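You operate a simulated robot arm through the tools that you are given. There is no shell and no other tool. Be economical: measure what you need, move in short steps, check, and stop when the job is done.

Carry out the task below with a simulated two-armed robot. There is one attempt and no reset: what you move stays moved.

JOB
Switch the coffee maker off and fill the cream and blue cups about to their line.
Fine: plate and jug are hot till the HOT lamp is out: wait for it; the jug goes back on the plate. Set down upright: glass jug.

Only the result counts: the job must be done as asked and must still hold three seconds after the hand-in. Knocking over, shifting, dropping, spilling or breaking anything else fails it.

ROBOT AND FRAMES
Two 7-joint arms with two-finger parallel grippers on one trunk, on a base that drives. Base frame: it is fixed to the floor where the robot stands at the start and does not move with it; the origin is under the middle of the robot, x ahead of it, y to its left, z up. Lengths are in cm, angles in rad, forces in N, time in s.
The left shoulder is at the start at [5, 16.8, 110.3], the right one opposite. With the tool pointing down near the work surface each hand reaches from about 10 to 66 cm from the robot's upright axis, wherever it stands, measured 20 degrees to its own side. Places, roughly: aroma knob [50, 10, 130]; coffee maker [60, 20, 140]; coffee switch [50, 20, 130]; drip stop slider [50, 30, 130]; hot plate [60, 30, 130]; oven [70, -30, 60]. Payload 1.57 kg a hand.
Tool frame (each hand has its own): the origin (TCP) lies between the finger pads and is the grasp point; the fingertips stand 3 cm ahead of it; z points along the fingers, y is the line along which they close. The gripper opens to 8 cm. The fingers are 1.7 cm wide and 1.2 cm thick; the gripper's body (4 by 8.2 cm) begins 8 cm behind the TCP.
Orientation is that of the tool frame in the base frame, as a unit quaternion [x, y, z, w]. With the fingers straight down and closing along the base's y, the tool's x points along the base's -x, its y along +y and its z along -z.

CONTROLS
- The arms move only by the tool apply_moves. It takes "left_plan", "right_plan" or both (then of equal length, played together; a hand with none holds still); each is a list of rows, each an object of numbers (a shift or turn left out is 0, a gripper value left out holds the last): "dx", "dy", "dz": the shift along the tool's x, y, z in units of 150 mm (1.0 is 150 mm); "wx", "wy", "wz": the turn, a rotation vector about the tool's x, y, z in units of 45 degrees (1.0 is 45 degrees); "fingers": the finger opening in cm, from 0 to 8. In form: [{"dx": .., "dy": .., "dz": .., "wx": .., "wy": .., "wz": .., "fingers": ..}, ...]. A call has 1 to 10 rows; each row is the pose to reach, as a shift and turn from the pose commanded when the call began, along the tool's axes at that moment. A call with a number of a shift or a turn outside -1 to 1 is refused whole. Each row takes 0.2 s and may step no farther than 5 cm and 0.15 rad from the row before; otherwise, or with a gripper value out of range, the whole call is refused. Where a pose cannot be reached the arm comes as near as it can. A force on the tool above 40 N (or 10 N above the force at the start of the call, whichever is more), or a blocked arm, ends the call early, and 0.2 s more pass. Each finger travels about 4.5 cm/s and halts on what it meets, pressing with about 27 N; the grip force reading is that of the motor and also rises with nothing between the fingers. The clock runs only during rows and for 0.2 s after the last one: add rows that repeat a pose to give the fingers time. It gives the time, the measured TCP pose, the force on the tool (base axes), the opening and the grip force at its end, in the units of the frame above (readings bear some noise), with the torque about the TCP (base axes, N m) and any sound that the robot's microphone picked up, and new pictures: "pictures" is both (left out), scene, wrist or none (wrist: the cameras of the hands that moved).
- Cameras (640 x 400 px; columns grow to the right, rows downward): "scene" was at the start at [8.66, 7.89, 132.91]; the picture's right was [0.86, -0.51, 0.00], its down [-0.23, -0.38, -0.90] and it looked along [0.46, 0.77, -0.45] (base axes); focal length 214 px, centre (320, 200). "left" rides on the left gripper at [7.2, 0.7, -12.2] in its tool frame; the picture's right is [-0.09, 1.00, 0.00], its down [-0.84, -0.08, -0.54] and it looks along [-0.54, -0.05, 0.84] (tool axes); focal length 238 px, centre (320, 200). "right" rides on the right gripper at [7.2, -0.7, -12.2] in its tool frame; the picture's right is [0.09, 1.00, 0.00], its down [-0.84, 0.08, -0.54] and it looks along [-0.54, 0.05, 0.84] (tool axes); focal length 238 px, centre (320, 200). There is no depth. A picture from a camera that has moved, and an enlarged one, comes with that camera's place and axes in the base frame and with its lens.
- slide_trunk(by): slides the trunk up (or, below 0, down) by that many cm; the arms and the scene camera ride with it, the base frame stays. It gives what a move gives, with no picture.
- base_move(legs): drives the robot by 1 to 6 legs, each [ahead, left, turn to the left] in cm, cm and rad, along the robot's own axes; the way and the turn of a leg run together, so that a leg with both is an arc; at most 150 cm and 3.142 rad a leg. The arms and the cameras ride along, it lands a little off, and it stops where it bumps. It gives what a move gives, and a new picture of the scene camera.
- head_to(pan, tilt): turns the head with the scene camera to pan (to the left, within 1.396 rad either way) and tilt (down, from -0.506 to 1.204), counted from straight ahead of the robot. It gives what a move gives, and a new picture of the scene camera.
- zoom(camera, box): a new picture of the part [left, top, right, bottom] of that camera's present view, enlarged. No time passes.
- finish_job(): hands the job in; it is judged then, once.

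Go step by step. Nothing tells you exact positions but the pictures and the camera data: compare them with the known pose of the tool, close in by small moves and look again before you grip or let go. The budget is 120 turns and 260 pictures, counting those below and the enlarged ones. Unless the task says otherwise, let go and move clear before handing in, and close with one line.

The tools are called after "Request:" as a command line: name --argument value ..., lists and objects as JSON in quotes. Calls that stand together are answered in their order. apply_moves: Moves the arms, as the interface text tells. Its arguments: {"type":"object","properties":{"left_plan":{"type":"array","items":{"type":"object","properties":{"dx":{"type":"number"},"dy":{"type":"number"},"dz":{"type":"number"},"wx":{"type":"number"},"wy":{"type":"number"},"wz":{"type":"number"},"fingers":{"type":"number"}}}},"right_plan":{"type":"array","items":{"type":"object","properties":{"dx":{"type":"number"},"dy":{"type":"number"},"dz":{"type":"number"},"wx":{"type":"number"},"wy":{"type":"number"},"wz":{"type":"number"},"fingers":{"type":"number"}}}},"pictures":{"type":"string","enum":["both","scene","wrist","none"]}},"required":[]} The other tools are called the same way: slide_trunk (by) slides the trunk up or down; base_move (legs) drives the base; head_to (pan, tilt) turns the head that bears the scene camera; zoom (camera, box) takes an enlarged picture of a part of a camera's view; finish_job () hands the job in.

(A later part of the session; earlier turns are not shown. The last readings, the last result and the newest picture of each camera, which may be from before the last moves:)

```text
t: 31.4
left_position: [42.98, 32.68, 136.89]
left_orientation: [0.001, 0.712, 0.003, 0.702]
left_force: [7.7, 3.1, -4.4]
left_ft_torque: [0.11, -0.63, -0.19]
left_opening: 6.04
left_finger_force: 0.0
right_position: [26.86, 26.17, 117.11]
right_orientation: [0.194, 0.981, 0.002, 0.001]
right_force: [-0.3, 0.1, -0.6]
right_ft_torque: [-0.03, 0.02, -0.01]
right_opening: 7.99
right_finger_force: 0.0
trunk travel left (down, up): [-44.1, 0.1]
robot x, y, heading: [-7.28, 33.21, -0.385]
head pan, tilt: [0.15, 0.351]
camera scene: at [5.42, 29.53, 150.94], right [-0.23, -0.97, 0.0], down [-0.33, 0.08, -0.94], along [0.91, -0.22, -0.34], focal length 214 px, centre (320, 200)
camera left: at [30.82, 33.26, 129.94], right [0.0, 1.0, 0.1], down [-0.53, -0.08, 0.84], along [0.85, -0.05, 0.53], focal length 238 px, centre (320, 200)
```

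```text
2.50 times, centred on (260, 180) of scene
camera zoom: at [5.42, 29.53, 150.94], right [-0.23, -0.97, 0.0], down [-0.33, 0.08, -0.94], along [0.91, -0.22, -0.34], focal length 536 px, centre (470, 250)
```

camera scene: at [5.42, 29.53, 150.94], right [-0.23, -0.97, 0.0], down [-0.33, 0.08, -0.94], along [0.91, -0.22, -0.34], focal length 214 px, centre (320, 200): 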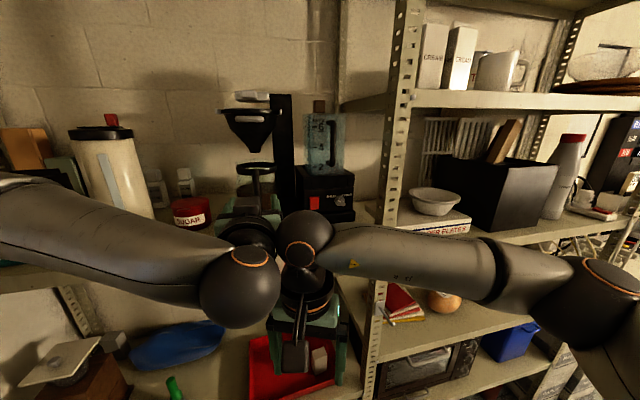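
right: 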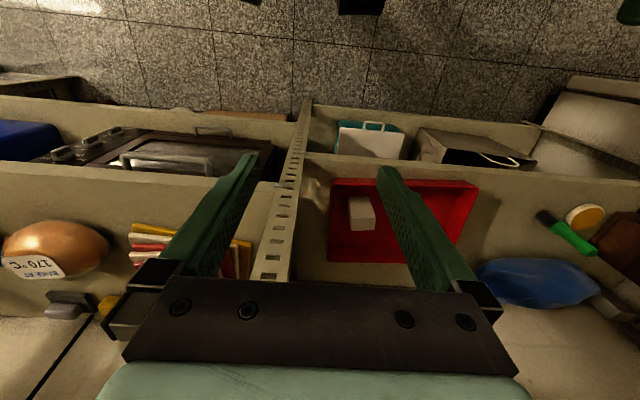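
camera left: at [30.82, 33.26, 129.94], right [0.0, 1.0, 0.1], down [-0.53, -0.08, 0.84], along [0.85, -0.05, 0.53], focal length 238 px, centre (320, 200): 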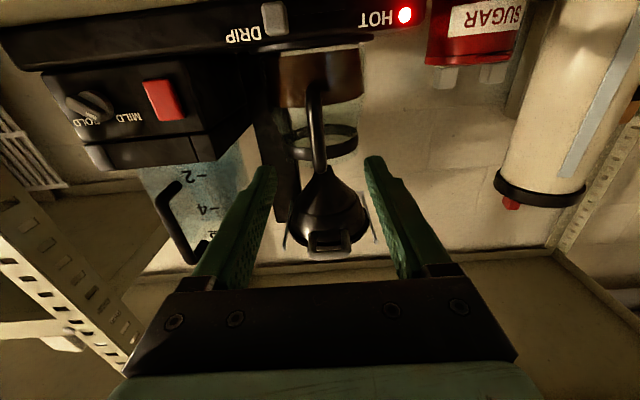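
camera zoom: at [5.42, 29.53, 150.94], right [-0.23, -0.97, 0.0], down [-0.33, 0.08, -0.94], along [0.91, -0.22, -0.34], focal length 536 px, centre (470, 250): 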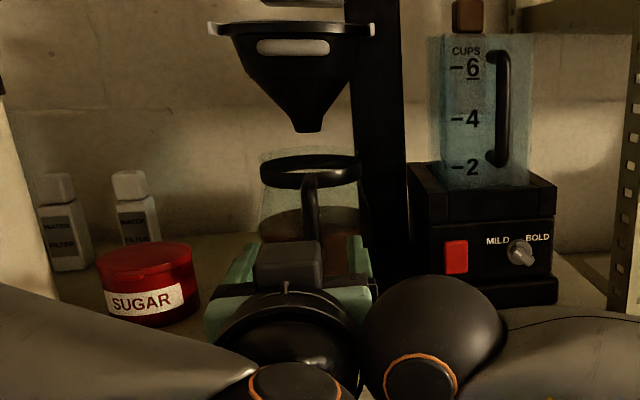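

The left wrist is brushing against the right arm's wrist. I'll move the right arm aside.

Request:
apply_moves --right_plan '[{"dy": -0.3, "dx": 0.1}, {"dy": -0.6, "dx": 0.2}, {"dy": -0.9, "dx": 0.3}, {"dy": -0.9, "dx": 0.3}]' --left_plan '[{"dx": 0}, {"dx": 0}, {"dx": 0}, {"dx": 0}]'

Request:
zoom --camera "left" --box '[220, 0, 420, 125]'

```text
t: 32.4
left_position: [42.86, 32.61, 136.97]
left_orientation: [0.001, 0.711, 0.001, 0.703]
left_force: [-0.6, 0.0, 0.3]
left_ft_torque: [-0.02, 0.01, -0.03]
left_opening: 6.02
left_finger_force: 0.0
right_position: [17.6, 15.79, 116.8]
right_orientation: [0.192, 0.981, -0.001, -0.001]
right_force: [-0.2, 0.9, 0.4]
right_ft_torque: [0.01, 0.03, 0.01]
right_opening: 7.97
right_finger_force: 0.0
trunk travel left (down, up): [-44.1, 0.1]
robot x, y, heading: [-7.26, 33.19, -0.387]
head pan, tilt: [0.15, 0.351]
camera scene: at [5.45, 29.63, 150.94], right [-0.23, -0.97, 0.0], down [-0.33, 0.08, -0.94], along [0.91, -0.22, -0.34], focal length 214 px, centre (320, 200)
camera right: at [10.73, 17.75, 128.97], right [0.29, 0.96, 0.0], down [0.8, -0.24, 0.54], along [0.52, -0.16, -0.84], focal length 238 px, centre (320, 200)
camera left: at [30.84, 33.28, 129.98], right [0.0, 1.0, 0.09], down [-0.53, -0.08, 0.84], along [0.85, -0.05, 0.53], focal length 238 px, centre (320, 200)
```

scene: 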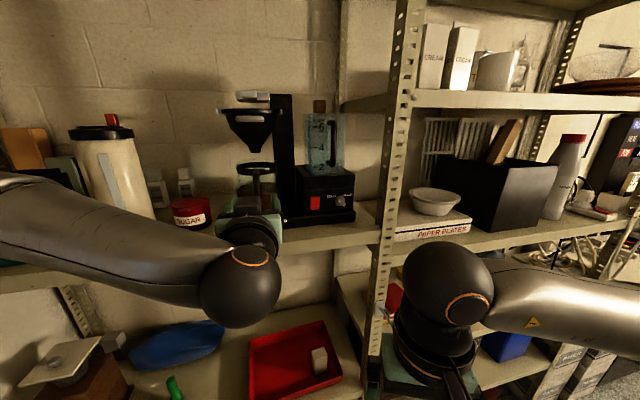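
right: 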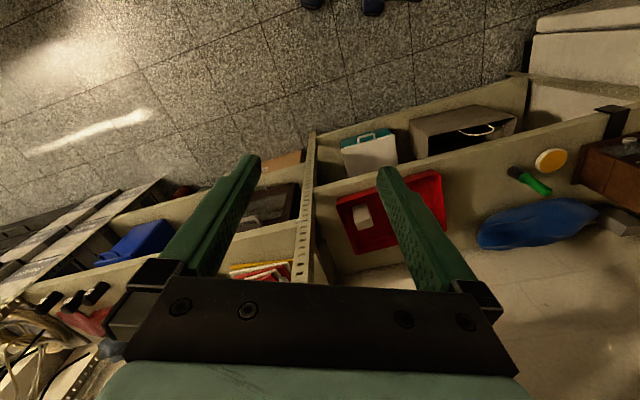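
left: 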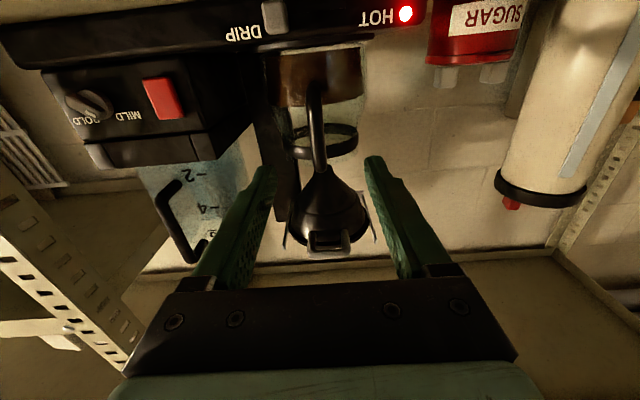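

```text
3.20 times, centred on (320, 62) of left
camera zoom: at [30.84, 33.28, 129.98], right [0.0, 1.0, 0.09], down [-0.53, -0.08, 0.84], along [0.85, -0.05, 0.53], focal length 763 px, centre (320, 640)
```

zoom: 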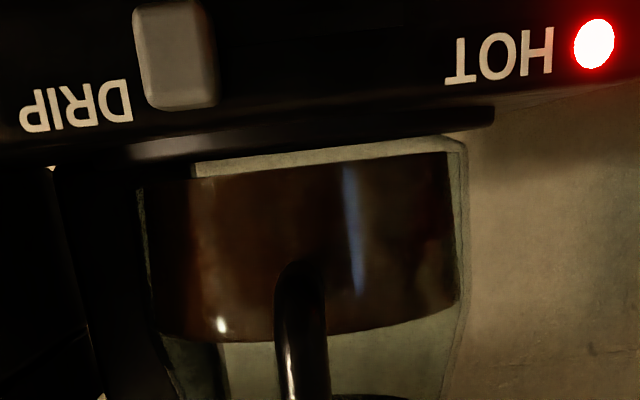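

The handle bar is at y≈32.3, z 132.5–140. The HOT lamp is still lit, so I'll wait.

Request:
apply_moves --left_plan '[{"dx": 0}, {"dx": 0}, {"dx": 0}, {"dx": 0}, {"dx": 0}, {"dx": 0}, {"dx": 0}, {"dx": 0}, {"dx": 0}, {"dx": 0}]' --pictures "none"

Request:
apply_moves --left_plan '[{"dx": 0}, {"dx": 0}, {"dx": 0}, {"dx": 0}, {"dx": 0}, {"dx": 0}, {"dx": 0}, {"dx": 0}, {"dx": 0}, {"dx": 0}]' --pictures "none"

Request:
apply_moves --left_plan '[{"dx": 0}, {"dx": 0}, {"dx": 0}, {"dx": 0}, {"dx": 0}, {"dx": 0}, {"dx": 0}, {"dx": 0}, {"dx": 0}, {"dx": 0}]' --pictures "none"

Request:
apply_moves --left_plan '[{"dx": 0}, {"dx": 0}, {"dx": 0}, {"dx": 0}, {"dx": 0}, {"dx": 0}, {"dx": 0}, {"dx": 0}, {"dx": 0}, {"dx": 0}]' --pictures "none"

Request:
apply_moves --left_plan '[{"dx": 0}, {"dx": 0}, {"dx": 0}, {"dx": 0}, {"dx": 0}, {"dx": 0}, {"dx": 0}, {"dx": 0}, {"dx": 0}, {"dx": 0}]' --pictures "wrist"

```text
t: 34.6
left_position: [42.95, 32.61, 137.11]
left_orientation: [0.001, 0.71, 0.001, 0.704]
left_force: [-0.1, -0.3, 0.7]
left_ft_torque: [0.03, -0.02, -0.03]
left_opening: 5.95
left_finger_force: 0.0
right_position: [17.63, 15.57, 116.82]
right_orientation: [0.192, 0.981, 0.0, 0.001]
right_force: [0.0, 0.8, 0.2]
right_ft_torque: [-0.01, 0.0, -0.01]
right_opening: 7.99
right_finger_force: 0.1
trunk travel left (down, up): [-44.1, 0.1]
robot x, y, heading: [-7.32, 33.14, -0.386]
head pan, tilt: [0.15, 0.351]
```

```text
t: 36.8
left_position: [42.85, 32.62, 136.96]
left_orientation: [0.001, 0.711, 0.001, 0.703]
left_force: [0.0, 1.0, 0.0]
left_ft_torque: [-0.01, -0.01, -0.02]
left_opening: 6.02
left_finger_force: 0.0
right_position: [17.51, 15.59, 116.9]
right_orientation: [0.193, 0.981, -0.001, -0.001]
right_force: [-0.6, -0.6, -0.7]
right_ft_torque: [-0.04, 0.0, -0.03]
right_opening: 7.98
right_finger_force: 0.0
trunk travel left (down, up): [-44.1, 0.1]
robot x, y, heading: [-7.4, 33.55, -0.387]
head pan, tilt: [0.15, 0.351]
```

```text
t: 39.0
left_position: [43.01, 32.68, 136.9]
left_orientation: [0.001, 0.71, 0.001, 0.704]
left_force: [0.1, -1.0, 0.0]
left_ft_torque: [0.02, 0.01, 0.01]
left_opening: 6.0
left_finger_force: 0.0
right_position: [17.55, 15.66, 116.94]
right_orientation: [0.192, 0.981, 0.0, 0.0]
right_force: [-0.5, 0.2, -0.2]
right_ft_torque: [0.0, -0.02, 0.01]
right_opening: 8.01
right_finger_force: 0.1
trunk travel left (down, up): [-44.1, 0.1]
robot x, y, heading: [-7.42, 33.34, -0.385]
head pan, tilt: [0.15, 0.351]
```

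```text
t: 41.2
left_position: [42.95, 32.53, 136.97]
left_orientation: [0.001, 0.711, 0.001, 0.704]
left_force: [-0.5, 0.4, 0.7]
left_ft_torque: [0.02, 0.0, -0.03]
left_opening: 6.04
left_finger_force: 0.0
right_position: [17.52, 15.68, 116.74]
right_orientation: [0.193, 0.981, 0.0, -0.001]
right_force: [-0.7, 0.2, 0.4]
right_ft_torque: [0.01, 0.02, 0.03]
right_opening: 8.0
right_finger_force: 0.1
trunk travel left (down, up): [-44.1, 0.1]
robot x, y, heading: [-7.1, 33.18, -0.389]
head pan, tilt: [0.15, 0.351]
```

```text
t: 43.4
left_position: [42.93, 32.64, 136.96]
left_orientation: [0.001, 0.711, 0.002, 0.703]
left_force: [0.4, 0.4, -0.4]
left_ft_torque: [0.0, 0.02, 0.0]
left_opening: 6.01
left_finger_force: 0.2
right_position: [17.62, 15.57, 116.9]
right_orientation: [0.193, 0.981, 0.0, 0.0]
right_force: [-0.1, 0.4, 0.0]
right_ft_torque: [0.0, 0.03, 0.01]
right_opening: 8.01
right_finger_force: 0.0
trunk travel left (down, up): [-44.1, 0.1]
robot x, y, heading: [-7.15, 33.3, -0.389]
head pan, tilt: [0.15, 0.351]
camera left: at [30.79, 33.21, 130.0], right [0.0, 1.0, 0.1], down [-0.53, -0.08, 0.84], along [0.85, -0.05, 0.53], focal length 238 px, centre (320, 200)
```

left: 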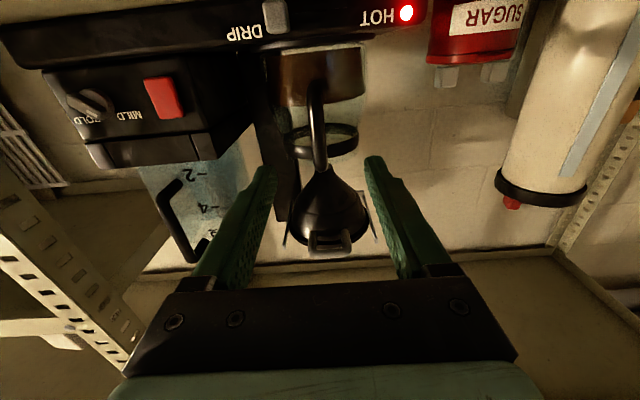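

The lamp is still lit. I'll use the waiting time to drive over and inspect the cups, with the hands empty.

Request:
base_move --legs '[[-5, 0, 0], [0, 0, 1.8], [0, 0, 1.73], [0, -37, 0]]'

Request:
head_to --pan 0.0 --tilt 0.9

Request:
zoom --camera "left" --box '[0, 0, 640, 400]'

```text
t: 54.8
left_position: [-59.02, 52.24, 136.94]
left_orientation: [0.696, 0.142, -0.689, 0.143]
left_force: [-0.1, 0.4, 0.1]
left_ft_torque: [0.02, 0.01, 0.04]
left_opening: 6.0
left_finger_force: 0.0
right_position: [-42.47, 77.82, 116.87]
right_orientation: [1.0, 0.01, 0.0, 0.0]
right_force: [-0.9, -0.4, 0.4]
right_ft_torque: [-0.01, -0.02, 0.0]
right_opening: 7.98
right_finger_force: 0.1
trunk travel left (down, up): [-44.1, 0.1]
robot x, y, heading: [-12.75, 71.44, -3.122]
head pan, tilt: [0.15, 0.351]
camera scene: at [-25.89, 69.84, 150.94], right [-0.17, 0.99, 0.0], down [0.34, 0.06, -0.94], along [-0.93, -0.16, -0.34], focal length 214 px, centre (320, 200)
```

scene: 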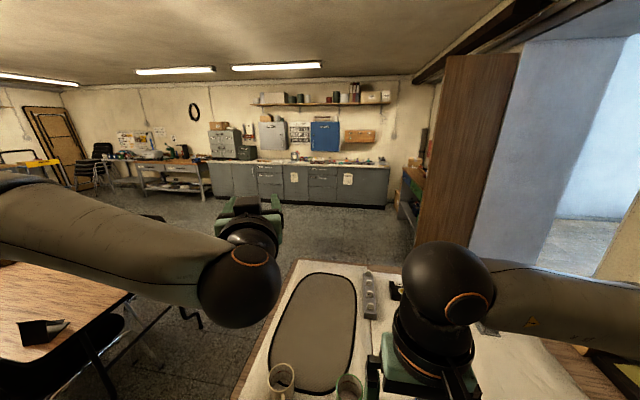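

```text
t: 55.8
left_position: [-59.05, 52.15, 136.93]
left_orientation: [0.696, 0.142, -0.689, 0.142]
left_force: [0.5, 0.5, -0.2]
left_ft_torque: [-0.01, 0.0, -0.04]
left_opening: 5.99
left_finger_force: 0.1
right_position: [-42.48, 77.78, 116.81]
right_orientation: [1.0, 0.01, -0.001, 0.0]
right_force: [0.0, -1.3, -0.4]
right_ft_torque: [0.02, -0.05, 0.0]
right_opening: 8.01
right_finger_force: 0.0
trunk travel left (down, up): [-44.1, 0.1]
robot x, y, heading: [-12.55, 71.39, -3.118]
head pan, tilt: [0.0, 0.901]
camera scene: at [-24.26, 71.22, 146.19], right [-0.02, 1.0, 0.0], down [0.78, 0.01, -0.62], along [-0.62, -0.01, -0.78], focal length 214 px, centre (320, 200)
```

scene: 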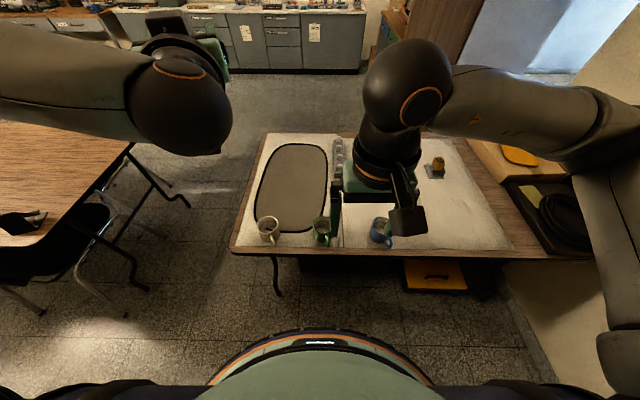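

```text
1.00 times, centred on (320, 200) of left (not enlarged: the box is as wide or as high as the picture)
camera zoom: at [-47.42, 56.3, 130.0], right [0.39, -0.92, 0.1], down [0.46, 0.28, 0.84], along [-0.8, -0.29, 0.53], focal length 238 px, centre (320, 200)
```

zoom: 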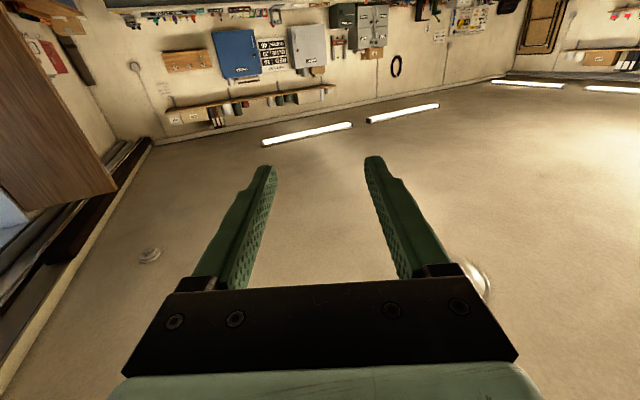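

Cups: cream ≈(-62.5, 52.5), green (distractor) ≈(-62.5, 70.5), blue ≈(-63, 91). I'll zoom in to see the lines.

Request:
zoom --camera "scene" --box '[230, 200, 430, 260]'

Request:
zoom --camera "scene" --box '[248, 205, 288, 255]'

Request:
zoom --camera "scene" --box '[360, 205, 400, 255]'

```text
3.20 times, centred on (330, 230) of scene
camera zoom: at [-24.26, 71.22, 146.19], right [-0.02, 1.0, 0.0], down [0.78, 0.01, -0.62], along [-0.62, -0.01, -0.78], focal length 686 px, centre (288, 104)
```

zoom: 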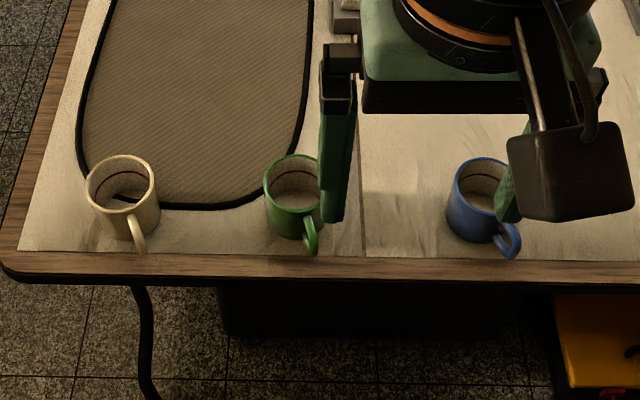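

```text
8.00 times, centred on (268, 230) of scene
camera zoom: at [-24.26, 71.22, 146.19], right [-0.02, 1.0, 0.0], down [0.78, 0.01, -0.62], along [-0.62, -0.01, -0.78], focal length 1716 px, centre (736, -40)
```

zoom: 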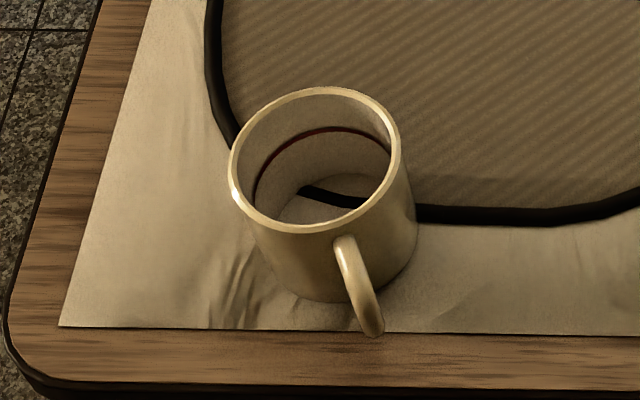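

```text
8.00 times, centred on (380, 230) of scene
camera zoom: at [-24.26, 71.22, 146.19], right [-0.02, 1.0, 0.0], down [0.78, 0.01, -0.62], along [-0.62, -0.01, -0.78], focal length 1716 px, centre (-160, -40)
```

zoom: 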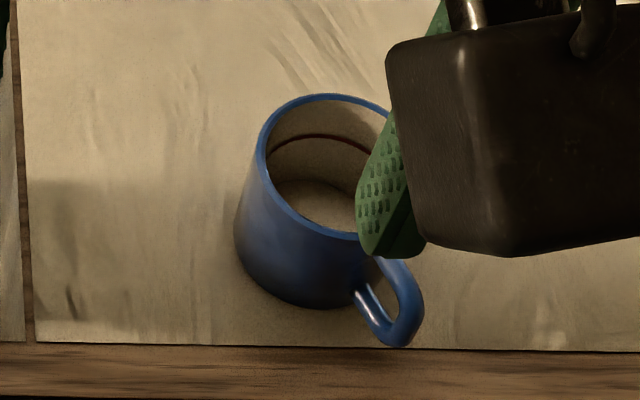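

Both lines are visible inside the cups. I'll drive back to the coffee maker and check the lamp.

Request:
base_move --legs '[[0, 36.3, 0], [0, 0, -1.8], [0, 0, -1.75]]'

Request:
head_to --pan 0.35 --tilt 0.35

Request:
zoom --camera "left" --box '[0, 0, 640, 400]'

```text
t: 66.7
left_position: [38.09, 33.15, 136.92]
left_orientation: [0.02, 0.71, -0.018, 0.704]
left_force: [0.6, -0.4, -0.6]
left_ft_torque: [-0.01, -0.05, 0.0]
left_opening: 6.0
left_finger_force: 0.1
right_position: [11.78, 17.49, 116.85]
right_orientation: [0.219, 0.976, 0.0, 0.0]
right_force: [-0.3, -0.3, -0.6]
right_ft_torque: [0.0, -0.01, 0.01]
right_opening: 7.99
right_finger_force: 0.1
trunk travel left (down, up): [-44.1, 0.1]
robot x, y, heading: [-12.22, 36.45, -0.442]
head pan, tilt: [0.0, 0.901]
camera scene: at [-1.68, 31.59, 146.19], right [-0.43, -0.9, 0.0], down [-0.71, 0.34, -0.62], along [0.56, -0.27, -0.78], focal length 214 px, centre (320, 200)
```

scene: 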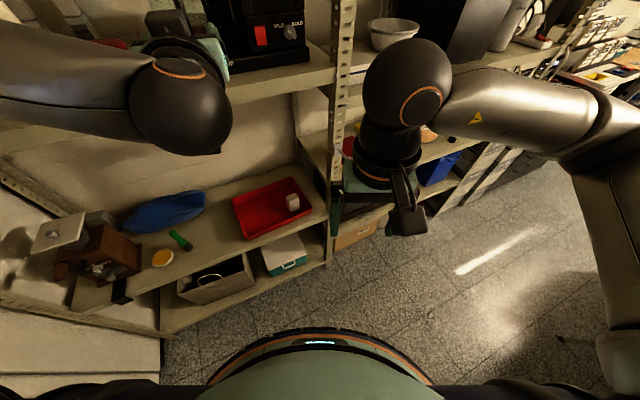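

```text
t: 67.7
left_position: [38.07, 33.12, 136.94]
left_orientation: [0.02, 0.71, -0.018, 0.703]
left_force: [-0.3, -0.3, 0.2]
left_ft_torque: [0.0, 0.01, 0.0]
left_opening: 6.0
left_finger_force: 0.1
right_position: [11.89, 17.62, 116.74]
right_orientation: [0.219, 0.976, 0.0, 0.0]
right_force: [0.5, -0.4, 0.9]
right_ft_torque: [0.0, 0.01, -0.03]
right_opening: 7.99
right_finger_force: 0.0
trunk travel left (down, up): [-44.1, 0.1]
robot x, y, heading: [-11.77, 36.54, -0.439]
head pan, tilt: [0.351, 0.351]
camera scene: at [0.78, 33.98, 150.94], right [-0.09, -1.0, 0.0], down [-0.34, 0.03, -0.94], along [0.93, -0.09, -0.34], focal length 214 px, centre (320, 200)
```

scene: 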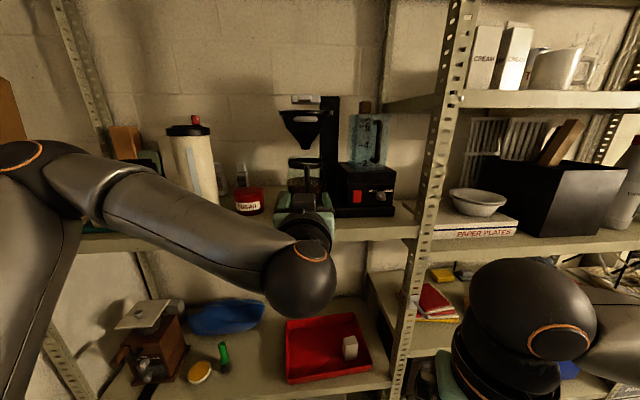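

```text
1.00 times, centred on (320, 200) of left (not enlarged: the box is as wide or as high as the picture)
camera zoom: at [26.0, 34.44, 130.0], right [0.06, 0.99, 0.1], down [-0.54, -0.05, 0.84], along [0.84, -0.1, 0.53], focal length 238 px, centre (320, 200)
```

zoom: 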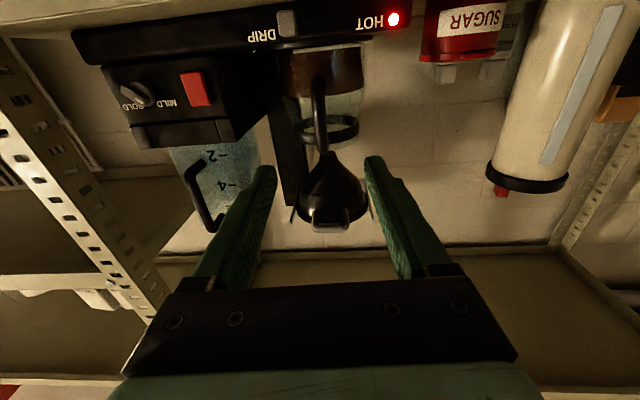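

Still hot. I'll pass time with some in-place base turns (clear space), then recheck.

Request:
base_move --legs '[[0, 0, 1.8], [0, 0, -1.8], [0, 0, 1.8], [0, 0, -1.8], [0, 0, 1.8], [0, 0, -1.76]]'

Request:
zoom --camera "left" --box '[0, 0, 640, 400]'

```text
t: 93.9
left_position: [38.02, 39.3, 136.9]
left_orientation: [-0.024, 0.71, 0.026, 0.703]
left_force: [-0.3, -0.6, -0.6]
left_ft_torque: [0.01, 0.01, -0.02]
left_opening: 6.01
left_finger_force: 0.1
right_position: [13.98, 20.66, 116.8]
right_orientation: [0.158, 0.987, 0.0, 0.0]
right_force: [-0.7, -0.3, -0.4]
right_ft_torque: [0.02, 0.0, 0.0]
right_opening: 7.99
right_finger_force: 0.2
trunk travel left (down, up): [-44.1, 0.1]
robot x, y, heading: [-12.25, 36.44, -0.32]
head pan, tilt: [0.351, 0.351]
camera scene: at [0.99, 35.58, 150.94], right [0.03, -1.0, 0.0], down [-0.34, -0.01, -0.94], along [0.94, 0.03, -0.34], focal length 214 px, centre (320, 200)
```

scene: 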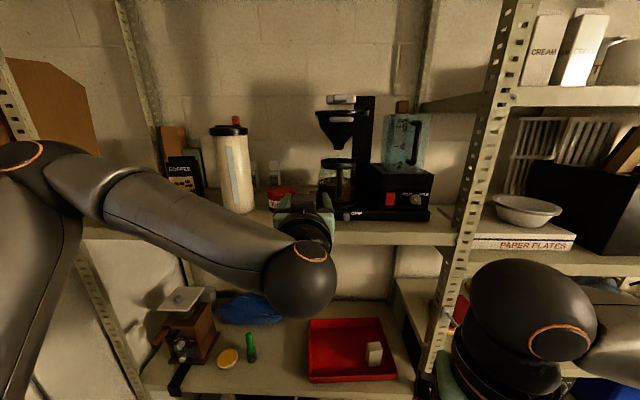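

```text
1.00 times, centred on (320, 200) of left (not enlarged: the box is as wide or as high as the picture)
camera zoom: at [25.95, 39.11, 129.99], right [-0.07, 0.99, 0.1], down [-0.53, -0.12, 0.84], along [0.85, 0.01, 0.53], focal length 238 px, centre (320, 200)
```

zoom: 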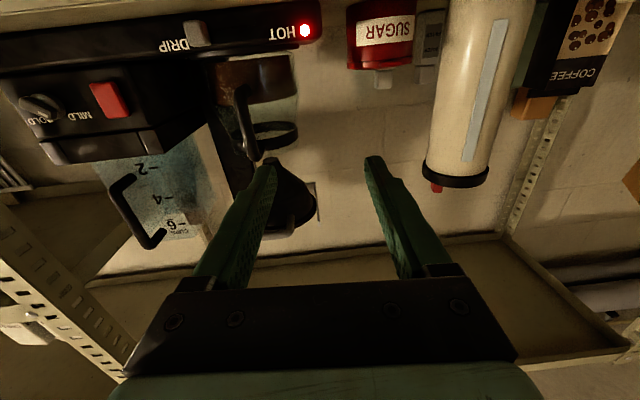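

Still lit. Waiting again.

Request:
base_move --legs '[[0, 0, 1.7], [0, 0, -1.72], [0, 0, 1.7], [0, 0, -1.72], [0, 0, 1.7], [0, 0, -1.72]]'

Request:
zoom --camera "scene" --box '[240, 90, 440, 215]'

Request:
zoom --camera "left" --box '[0, 0, 640, 400]'

```text
t: 119.3
left_position: [37.96, 32.55, 136.82]
left_orientation: [0.025, 0.711, -0.022, 0.703]
left_force: [0.3, 0.2, -0.6]
left_ft_torque: [0.0, 0.02, 0.0]
left_opening: 6.0
left_finger_force: 0.0
right_position: [11.59, 17.26, 116.9]
right_orientation: [0.224, 0.975, 0.0, 0.001]
right_force: [-0.7, -1.0, -0.5]
right_ft_torque: [0.01, 0.0, 0.01]
right_opening: 8.01
right_finger_force: 0.1
trunk travel left (down, up): [-44.1, 0.1]
robot x, y, heading: [-12.23, 36.84, -0.456]
head pan, tilt: [0.351, 0.351]
camera scene: at [0.74, 33.83, 150.94], right [-0.1, -0.99, 0.0], down [-0.34, 0.03, -0.94], along [0.93, -0.1, -0.34], focal length 214 px, centre (320, 200)
```

scene: 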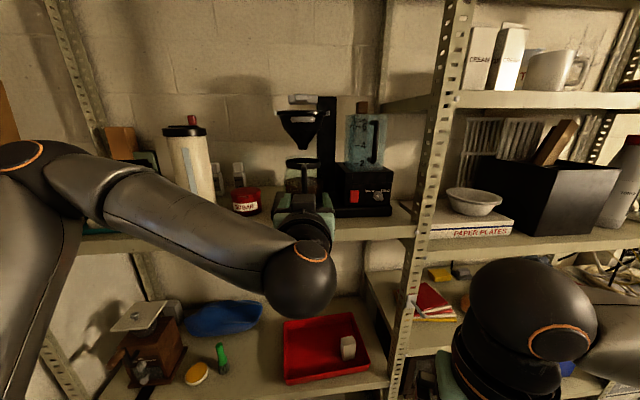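

```text
3.20 times, centred on (340, 152) of scene
camera zoom: at [0.74, 33.83, 150.94], right [-0.1, -0.99, 0.0], down [-0.34, 0.03, -0.94], along [0.93, -0.1, -0.34], focal length 686 px, centre (256, 352)
```

zoom: 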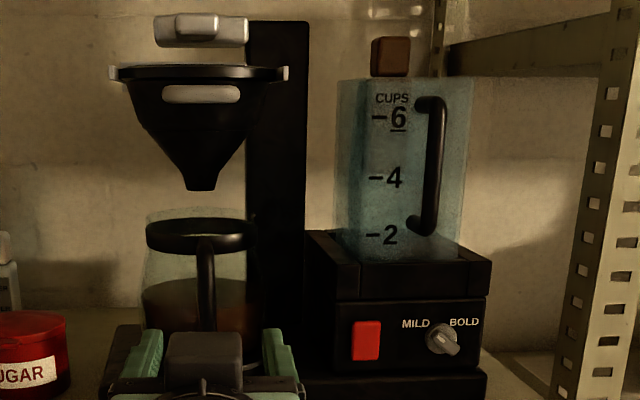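

```text
1.00 times, centred on (320, 200) of left (not enlarged: the box is as wide or as high as the picture)
camera zoom: at [25.97, 34.02, 129.99], right [0.07, 0.99, 0.1], down [-0.54, -0.05, 0.84], along [0.84, -0.11, 0.53], focal length 238 px, centre (320, 200)
```

zoom: 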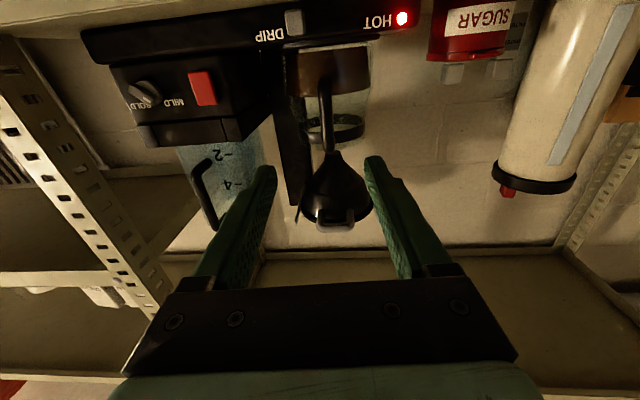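

Still lit; the power lamp remains dark. Waiting more.

Request:
base_move --legs '[[0, 0, 1.7], [0, 0, -1.68], [0, 0, 1.7], [0, 0, -1.68], [0, 0, 1.7], [0, 0, -1.68]]'

Request:
zoom --camera "left" --box '[0, 0, 640, 400]'

```text
t: 144.4
left_position: [37.79, 43.11, 136.98]
left_orientation: [-0.05, 0.709, 0.052, 0.702]
left_force: [0.2, -0.7, -0.5]
left_ft_torque: [0.0, -0.02, -0.02]
left_opening: 6.01
left_finger_force: 0.1
right_position: [15.01, 22.71, 116.88]
right_orientation: [0.122, 0.993, 0.0, 0.001]
right_force: [0.6, -0.4, -0.2]
right_ft_torque: [0.01, 0.0, 0.03]
right_opening: 8.0
right_finger_force: 0.0
trunk travel left (down, up): [-44.1, 0.1]
robot x, y, heading: [-11.88, 36.9, -0.243]
head pan, tilt: [0.351, 0.351]
camera scene: at [1.02, 36.57, 150.94], right [0.11, -0.99, 0.0], down [-0.34, -0.04, -0.94], along [0.93, 0.1, -0.34], focal length 214 px, centre (320, 200)
```

scene: 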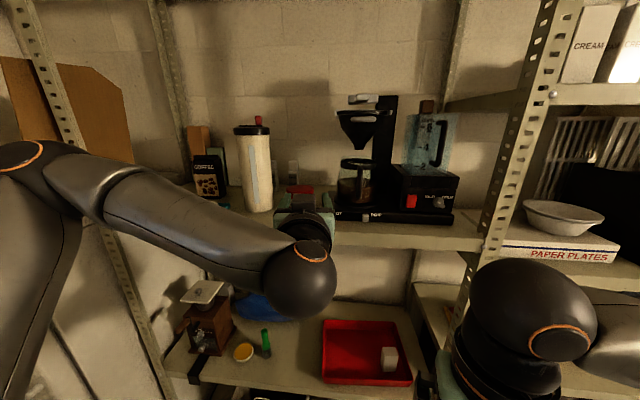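

```text
1.00 times, centred on (320, 200) of left (not enlarged: the box is as wide or as high as the picture)
camera zoom: at [25.64, 41.95, 129.99], right [-0.14, 0.99, 0.1], down [-0.52, -0.16, 0.84], along [0.84, 0.07, 0.53], focal length 238 px, centre (320, 200)
```

zoom: 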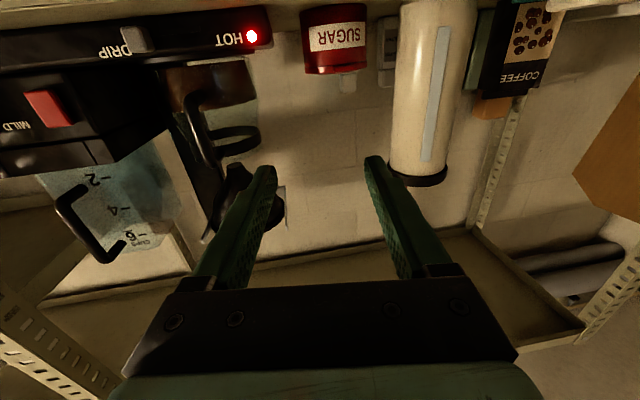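

Waiting longer with wider turns.

Request:
base_move --legs '[[0, 0, 3.0], [0, 0, -3.0], [0, 0, 3.0], [0, 0, -3.0], [0, 0, 3.0], [0, 0, -3.1]]'

Request:
zoom --camera "left" --box '[0, 0, 640, 400]'

```text
t: 187.5
left_position: [37.41, 45.67, 136.94]
left_orientation: [-0.068, 0.708, 0.069, 0.7]
left_force: [-0.3, -0.4, -0.2]
left_ft_torque: [0.03, -0.02, -0.01]
left_opening: 5.98
left_finger_force: 0.1
right_position: [15.72, 24.17, 116.81]
right_orientation: [0.096, 0.995, 0.0, -0.001]
right_force: [0.3, -0.4, 0.1]
right_ft_torque: [0.0, 0.03, 0.03]
right_opening: 8.01
right_finger_force: 0.0
trunk travel left (down, up): [-44.1, 0.1]
robot x, y, heading: [-12.07, 36.51, -0.19]
head pan, tilt: [0.351, 0.351]
camera scene: at [1.0, 37.27, 150.94], right [0.16, -0.99, 0.0], down [-0.34, -0.06, -0.94], along [0.93, 0.15, -0.34], focal length 214 px, centre (320, 200)
```

scene: 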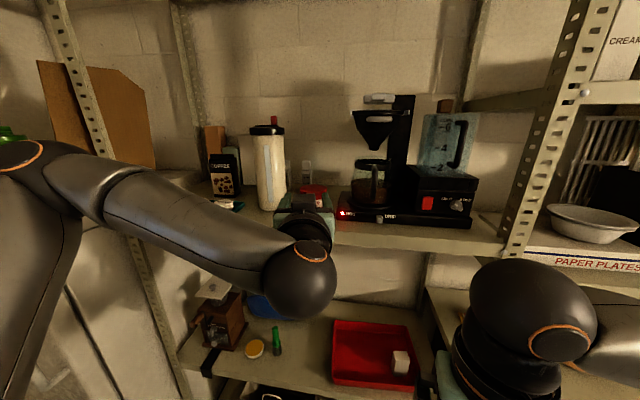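

```text
1.00 times, centred on (320, 200) of left (not enlarged: the box is as wide or as high as the picture)
camera zoom: at [25.3, 43.95, 129.99], right [-0.19, 0.98, 0.1], down [-0.51, -0.18, 0.84], along [0.84, 0.11, 0.53], focal length 238 px, centre (320, 200)
```

zoom: 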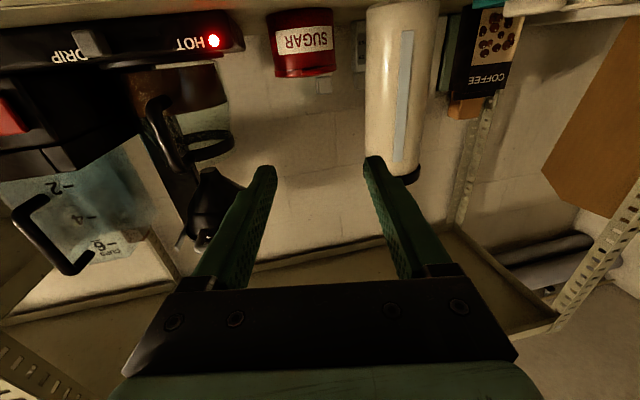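

Still lit after 170 s. I'll check the switch more closely.

Request:
zoom --camera "scene" --box '[330, 180, 490, 230]'

Request:
zoom --camera "scene" --box '[405, 185, 445, 220]'

```text
4.00 times, centred on (410, 205) of scene
camera zoom: at [1.0, 37.27, 150.94], right [0.16, -0.99, 0.0], down [-0.34, -0.06, -0.94], along [0.93, 0.15, -0.34], focal length 858 px, centre (-40, 180)
```

zoom: 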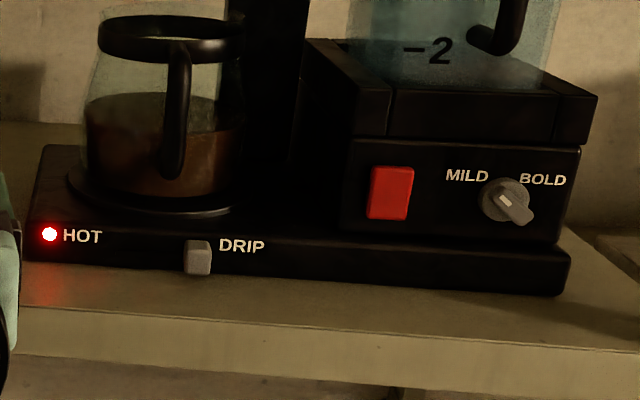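

```text
11.43 times, centred on (425, 202) of scene
camera zoom: at [1.0, 37.27, 150.94], right [0.16, -0.99, 0.0], down [-0.34, -0.06, -0.94], along [0.93, 0.15, -0.34], focal length 2451 px, centre (-880, 171)
```

zoom: 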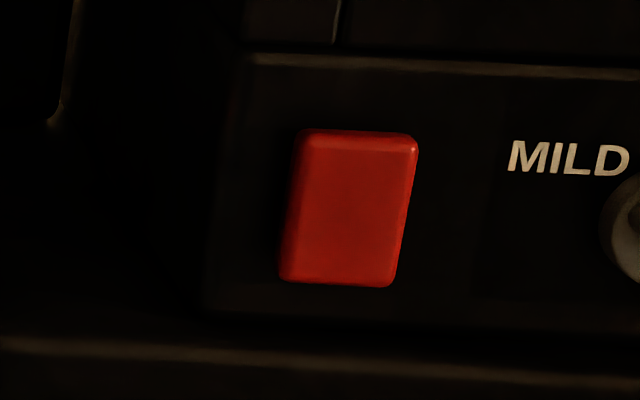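

The switch is off (top standing out). I'll check the knob's orientation too, since I mustn't have changed it.

Request:
zoom --camera "scene" --box '[436, 190, 476, 220]'

Request:
zoom --camera "scene" --box '[335, 205, 400, 230]'

```text
13.33 times, centred on (456, 205) of scene
camera zoom: at [1.0, 37.27, 150.94], right [0.16, -0.99, 0.0], down [-0.34, -0.06, -0.94], along [0.93, 0.15, -0.34], focal length 2860 px, centre (-1493, 133)
```

zoom: 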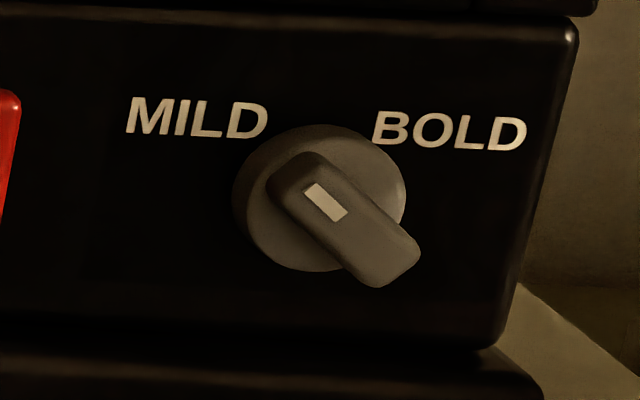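

```text
9.85 times, centred on (368, 218) of scene
camera zoom: at [1.0, 37.27, 150.94], right [0.16, -0.99, 0.0], down [-0.34, -0.06, -0.94], along [0.93, 0.15, -0.34], focal length 2112 px, centre (-148, 28)
```

zoom: 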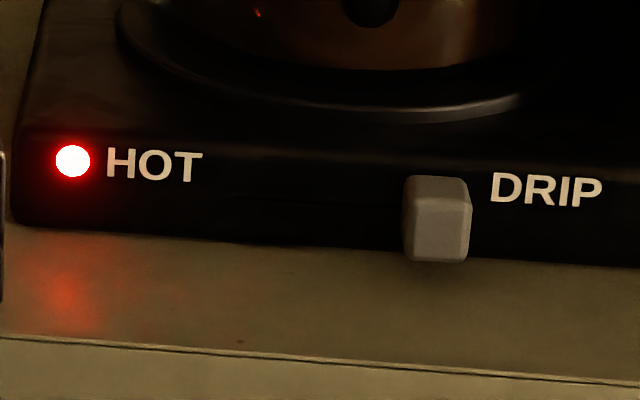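

All fine: the knob is unchanged and the switch is off. I'll keep waiting.

Request:
base_move --legs '[[0, 0, 3.0], [0, 0, -3.02], [0, 0, 3.0], [0, 0, -3.02], [0, 0, 3.0], [0, 0, -3.02]]'

Request:
zoom --camera "left" --box '[0, 0, 640, 400]'

Request:
base_move --legs '[[0, 0, 3.0], [0, 0, -3.02], [0, 0, 3.0], [0, 0, -3.02], [0, 0, 3.0], [0, 0, -3.02]]'

Request:
zoom --camera "left" --box '[0, 0, 640, 400]'

```text
t: 230.1
left_position: [34.99, 54.17, 136.88]
left_orientation: [-0.13, 0.699, 0.131, 0.691]
left_force: [-0.3, -0.5, -0.7]
left_ft_torque: [0.02, 0.03, -0.02]
left_opening: 6.0
left_finger_force: 0.0
right_position: [17.47, 29.14, 116.87]
right_orientation: [0.01, 1.0, 0.0, 0.0]
right_force: [0.2, -0.4, 0.3]
right_ft_torque: [0.02, 0.02, 0.03]
right_opening: 7.98
right_finger_force: 0.0
trunk travel left (down, up): [-44.1, 0.1]
robot x, y, heading: [-11.92, 36.77, -0.017]
head pan, tilt: [0.351, 0.351]
camera scene: at [0.68, 39.51, 150.94], right [0.33, -0.94, 0.0], down [-0.32, -0.11, -0.94], along [0.89, 0.31, -0.34], focal length 214 px, centre (320, 200)
```

scene: 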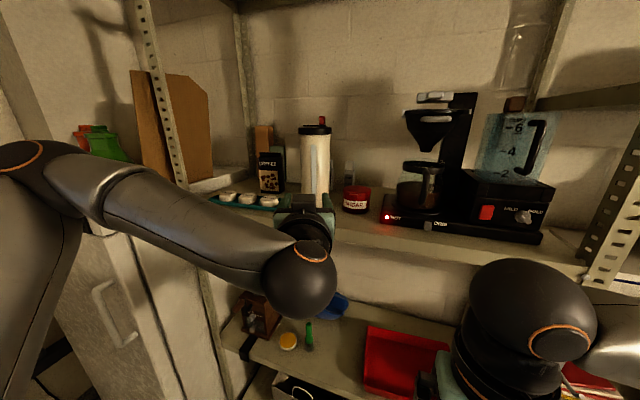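

```text
1.00 times, centred on (320, 200) of left (not enlarged: the box is as wide or as high as the picture)
camera zoom: at [23.45, 50.23, 129.99], right [-0.36, 0.93, 0.1], down [-0.47, -0.27, 0.84], along [0.81, 0.26, 0.53], focal length 238 px, centre (320, 200)
```

zoom: 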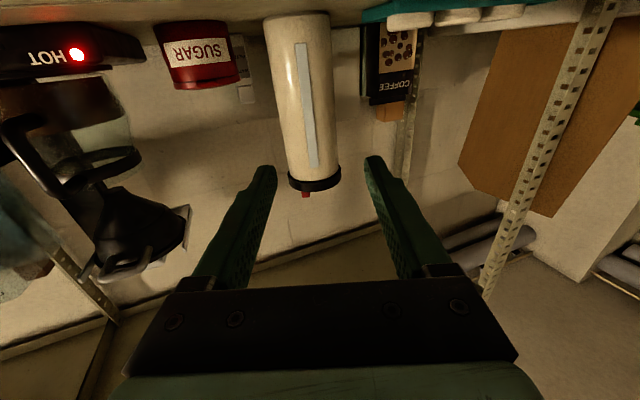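

```text
t: 273.0
left_position: [36.43, 49.69, 137.05]
left_orientation: [-0.096, 0.705, 0.098, 0.696]
left_force: [-0.7, -0.8, -0.3]
left_ft_torque: [0.0, 0.04, 0.01]
left_opening: 6.01
left_finger_force: 0.1
right_position: [16.75, 26.38, 116.89]
right_orientation: [0.055, 0.999, 0.0, 0.0]
right_force: [-0.4, -0.7, -0.1]
right_ft_torque: [-0.01, 0.02, 0.0]
right_opening: 7.98
right_finger_force: 0.1
trunk travel left (down, up): [-44.1, 0.1]
robot x, y, heading: [-12.32, 36.47, -0.108]
head pan, tilt: [0.351, 0.351]
camera scene: at [0.9, 38.32, 150.94], right [0.24, -0.97, 0.0], down [-0.33, -0.08, -0.94], along [0.91, 0.22, -0.34], focal length 214 px, centre (320, 200)
```

scene: 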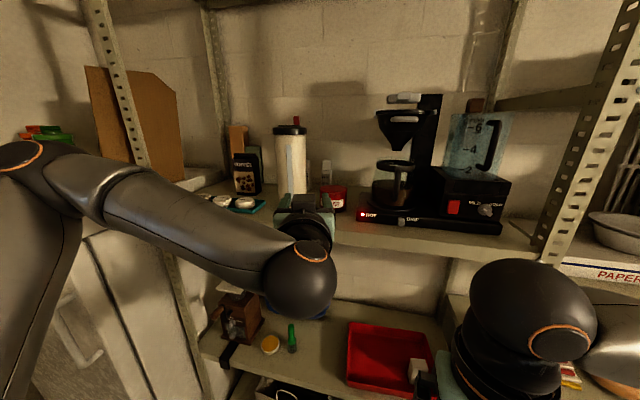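

```text
1.00 times, centred on (320, 200) of left (not enlarged: the box is as wide or as high as the picture)
camera zoom: at [24.57, 46.91, 129.98], right [-0.27, 0.96, 0.1], down [-0.49, -0.22, 0.84], along [0.83, 0.18, 0.53], focal length 238 px, centre (320, 200)
```

zoom: 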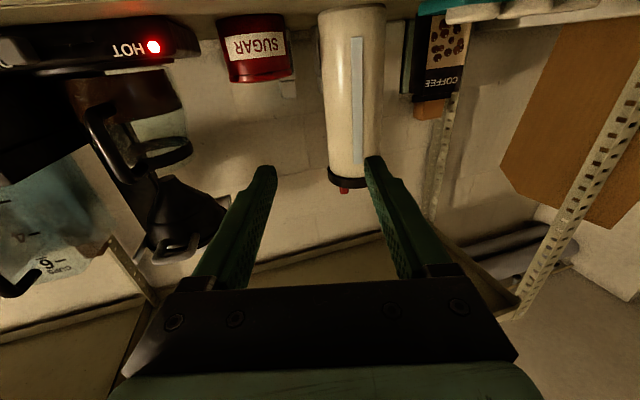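

Still lit; I'll wait longer.

Request:
base_move --legs '[[0, 0, 3.0], [0, 0, -3.04], [0, 0, 3.0], [0, 0, -3.04], [0, 0, 3.0], [0, 0, -3.04]]'

Request:
base_move --legs '[[0, 0, 3.0], [0, 0, -3.02], [0, 0, 3.0], [0, 0, -3.02], [0, 0, 3.0], [0, 0, -3.02]]'

Request:
zoom --camera "left" --box '[0, 0, 640, 400]'

```text
t: 315.5
left_position: [37.32, 45.77, 136.88]
left_orientation: [-0.07, 0.708, 0.071, 0.699]
left_force: [0.0, -0.3, 0.4]
left_ft_torque: [0.03, -0.03, -0.01]
left_opening: 5.97
left_finger_force: 0.0
right_position: [15.75, 24.08, 116.79]
right_orientation: [0.094, 0.996, 0.0, 0.0]
right_force: [0.0, -0.2, 0.3]
right_ft_torque: [0.01, 0.01, 0.01]
right_opening: 8.02
right_finger_force: 0.0
trunk travel left (down, up): [-44.1, 0.1]
robot x, y, heading: [-12.28, 36.64, -0.185]
head pan, tilt: [0.351, 0.351]
camera scene: at [1.0, 37.32, 150.94], right [0.16, -0.99, 0.0], down [-0.34, -0.06, -0.94], along [0.93, 0.15, -0.34], focal length 214 px, centre (320, 200)
```

scene: 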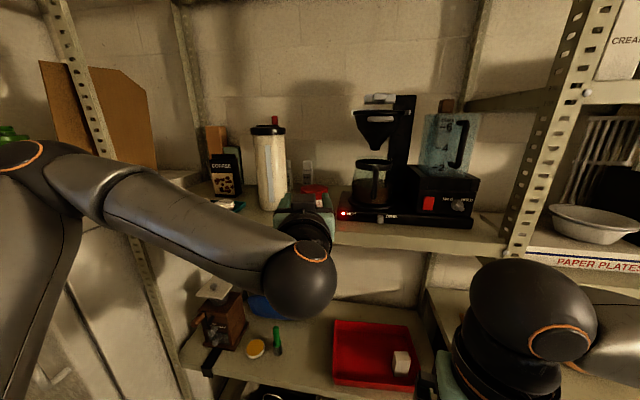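

```text
t: 358.4
left_position: [34.36, 55.89, 136.91]
left_orientation: [-0.142, 0.697, 0.143, 0.688]
left_force: [-0.1, 0.3, 0.2]
left_ft_torque: [-0.02, -0.02, 0.0]
left_opening: 5.99
left_finger_force: 0.0
right_position: [17.81, 30.26, 116.82]
right_orientation: [-0.011, 1.0, 0.001, 0.0]
right_force: [0.0, -0.1, 0.1]
right_ft_torque: [0.0, 0.01, -0.02]
right_opening: 8.0
right_finger_force: 0.0
trunk travel left (down, up): [-44.1, 0.1]
robot x, y, heading: [-12.33, 36.75, 0.021]
head pan, tilt: [0.351, 0.351]
camera scene: at [0.56, 40.0, 150.94], right [0.36, -0.93, 0.0], down [-0.32, -0.12, -0.94], along [0.88, 0.34, -0.34], focal length 214 px, centre (320, 200)
```

scene: 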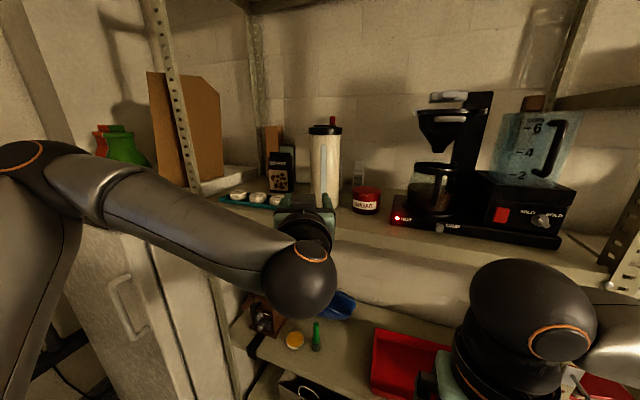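

```text
1.00 times, centred on (320, 200) of left (not enlarged: the box is as wide or as high as the picture)
camera zoom: at [22.91, 51.56, 129.98], right [-0.39, 0.91, 0.1], down [-0.46, -0.28, 0.84], along [0.8, 0.29, 0.53], focal length 238 px, centre (320, 200)
```

zoom: 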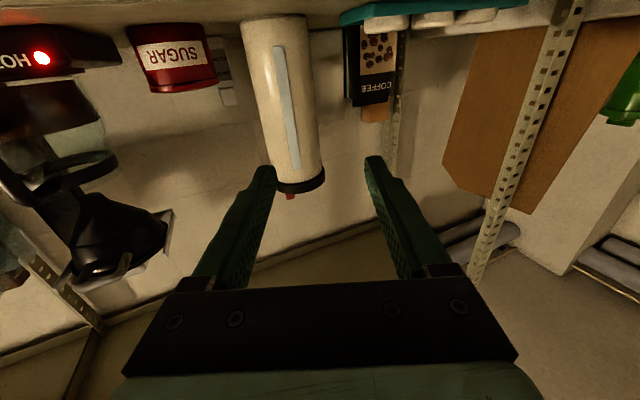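

Still lit at 340 s after switch-off. I'll continue to wait with several longer cycles.

Request:
base_move --legs '[[0, 0, 3.1], [0, 0, -3.14], [0, 0, 3.1], [0, 0, -3.14], [0, 0, 3.1], [0, 0, -3.14]]'

Request:
base_move --legs '[[0, 0, 3.1], [0, 0, -3.14], [0, 0, 3.1], [0, 0, -3.14], [0, 0, 3.1], [0, 0, -3.14]]'

Request:
base_move --legs '[[0, 0, 3.1], [0, 0, -3.14], [0, 0, 3.1], [0, 0, -3.14], [0, 0, 3.1], [0, 0, -3.14]]'

```text
t: 402.5
left_position: [36.32, 49.72, 136.92]
left_orientation: [-0.098, 0.704, 0.099, 0.697]
left_force: [0.2, 0.7, 0.3]
left_ft_torque: [0.01, 0.05, -0.03]
left_opening: 6.0
left_finger_force: 0.1
right_position: [16.64, 26.47, 116.91]
right_orientation: [0.054, 0.999, 0.0, 0.0]
right_force: [0.0, 0.2, -1.0]
right_ft_torque: [0.04, -0.03, 0.0]
right_opening: 7.98
right_finger_force: 0.1
trunk travel left (down, up): [-44.1, 0.1]
robot x, y, heading: [-12.06, 36.29, -0.109]
head pan, tilt: [0.351, 0.351]
camera scene: at [0.9, 38.34, 150.94], right [0.24, -0.97, 0.0], down [-0.33, -0.08, -0.94], along [0.91, 0.23, -0.34], focal length 214 px, centre (320, 200)
```

scene: 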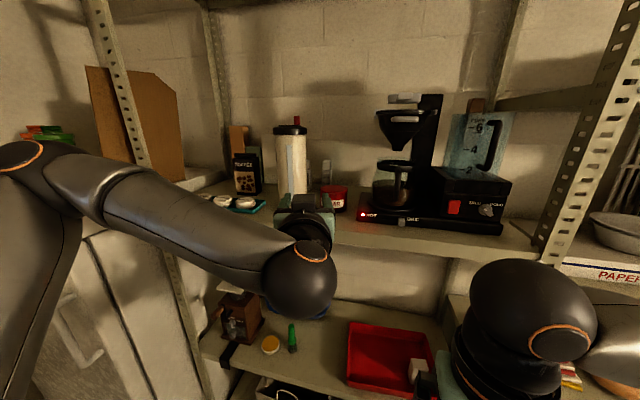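

```text
t: 446.6
left_position: [37.13, 46.09, 137.04]
left_orientation: [-0.071, 0.708, 0.073, 0.699]
left_force: [-0.4, -0.4, 0.4]
left_ft_torque: [-0.02, 0.02, 0.0]
left_opening: 6.02
left_finger_force: 0.1
right_position: [15.84, 24.36, 116.79]
right_orientation: [0.091, 0.996, 0.0, 0.001]
right_force: [0.3, -0.3, 0.0]
right_ft_torque: [0.0, 0.02, 0.04]
right_opening: 8.02
right_finger_force: 0.0
trunk travel left (down, up): [-44.1, 0.1]
robot x, y, heading: [-12.35, 36.62, -0.184]
head pan, tilt: [0.351, 0.351]
camera scene: at [1.0, 37.37, 150.94], right [0.17, -0.99, 0.0], down [-0.34, -0.06, -0.94], along [0.93, 0.16, -0.34], focal length 214 px, centre (320, 200)
```

scene: 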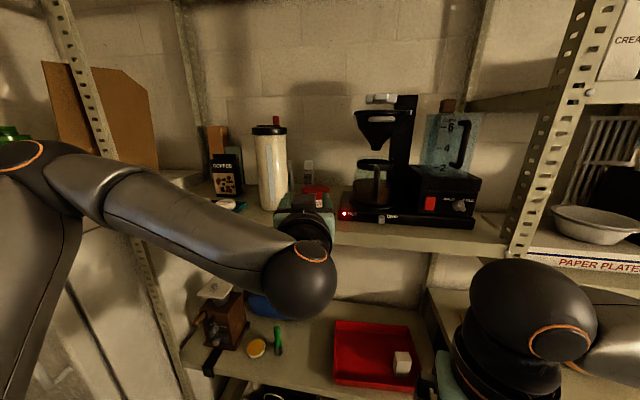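

```text
t: 491.1
left_position: [37.74, 30.7, 136.97]
left_orientation: [0.038, 0.71, -0.035, 0.702]
left_force: [-0.3, 0.9, 0.5]
left_ft_torque: [0.04, -0.01, -0.01]
left_opening: 6.02
left_finger_force: 0.1
right_position: [10.81, 16.42, 116.84]
right_orientation: [0.244, 0.97, 0.0, 0.0]
right_force: [0.3, 1.2, -0.3]
right_ft_torque: [0.0, -0.01, -0.01]
right_opening: 8.0
right_finger_force: 0.0
trunk travel left (down, up): [-44.1, 0.1]
robot x, y, heading: [-12.14, 36.64, -0.49]
head pan, tilt: [0.351, 0.351]
camera scene: at [0.63, 33.35, 150.94], right [-0.14, -0.99, 0.0], down [-0.34, 0.05, -0.94], along [0.93, -0.13, -0.34], focal length 214 px, centre (320, 200)
```

scene: 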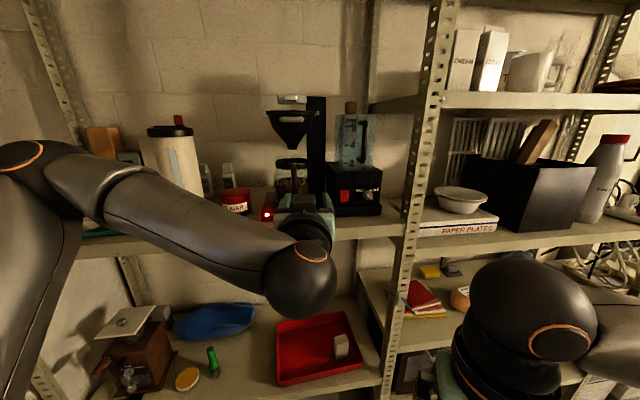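

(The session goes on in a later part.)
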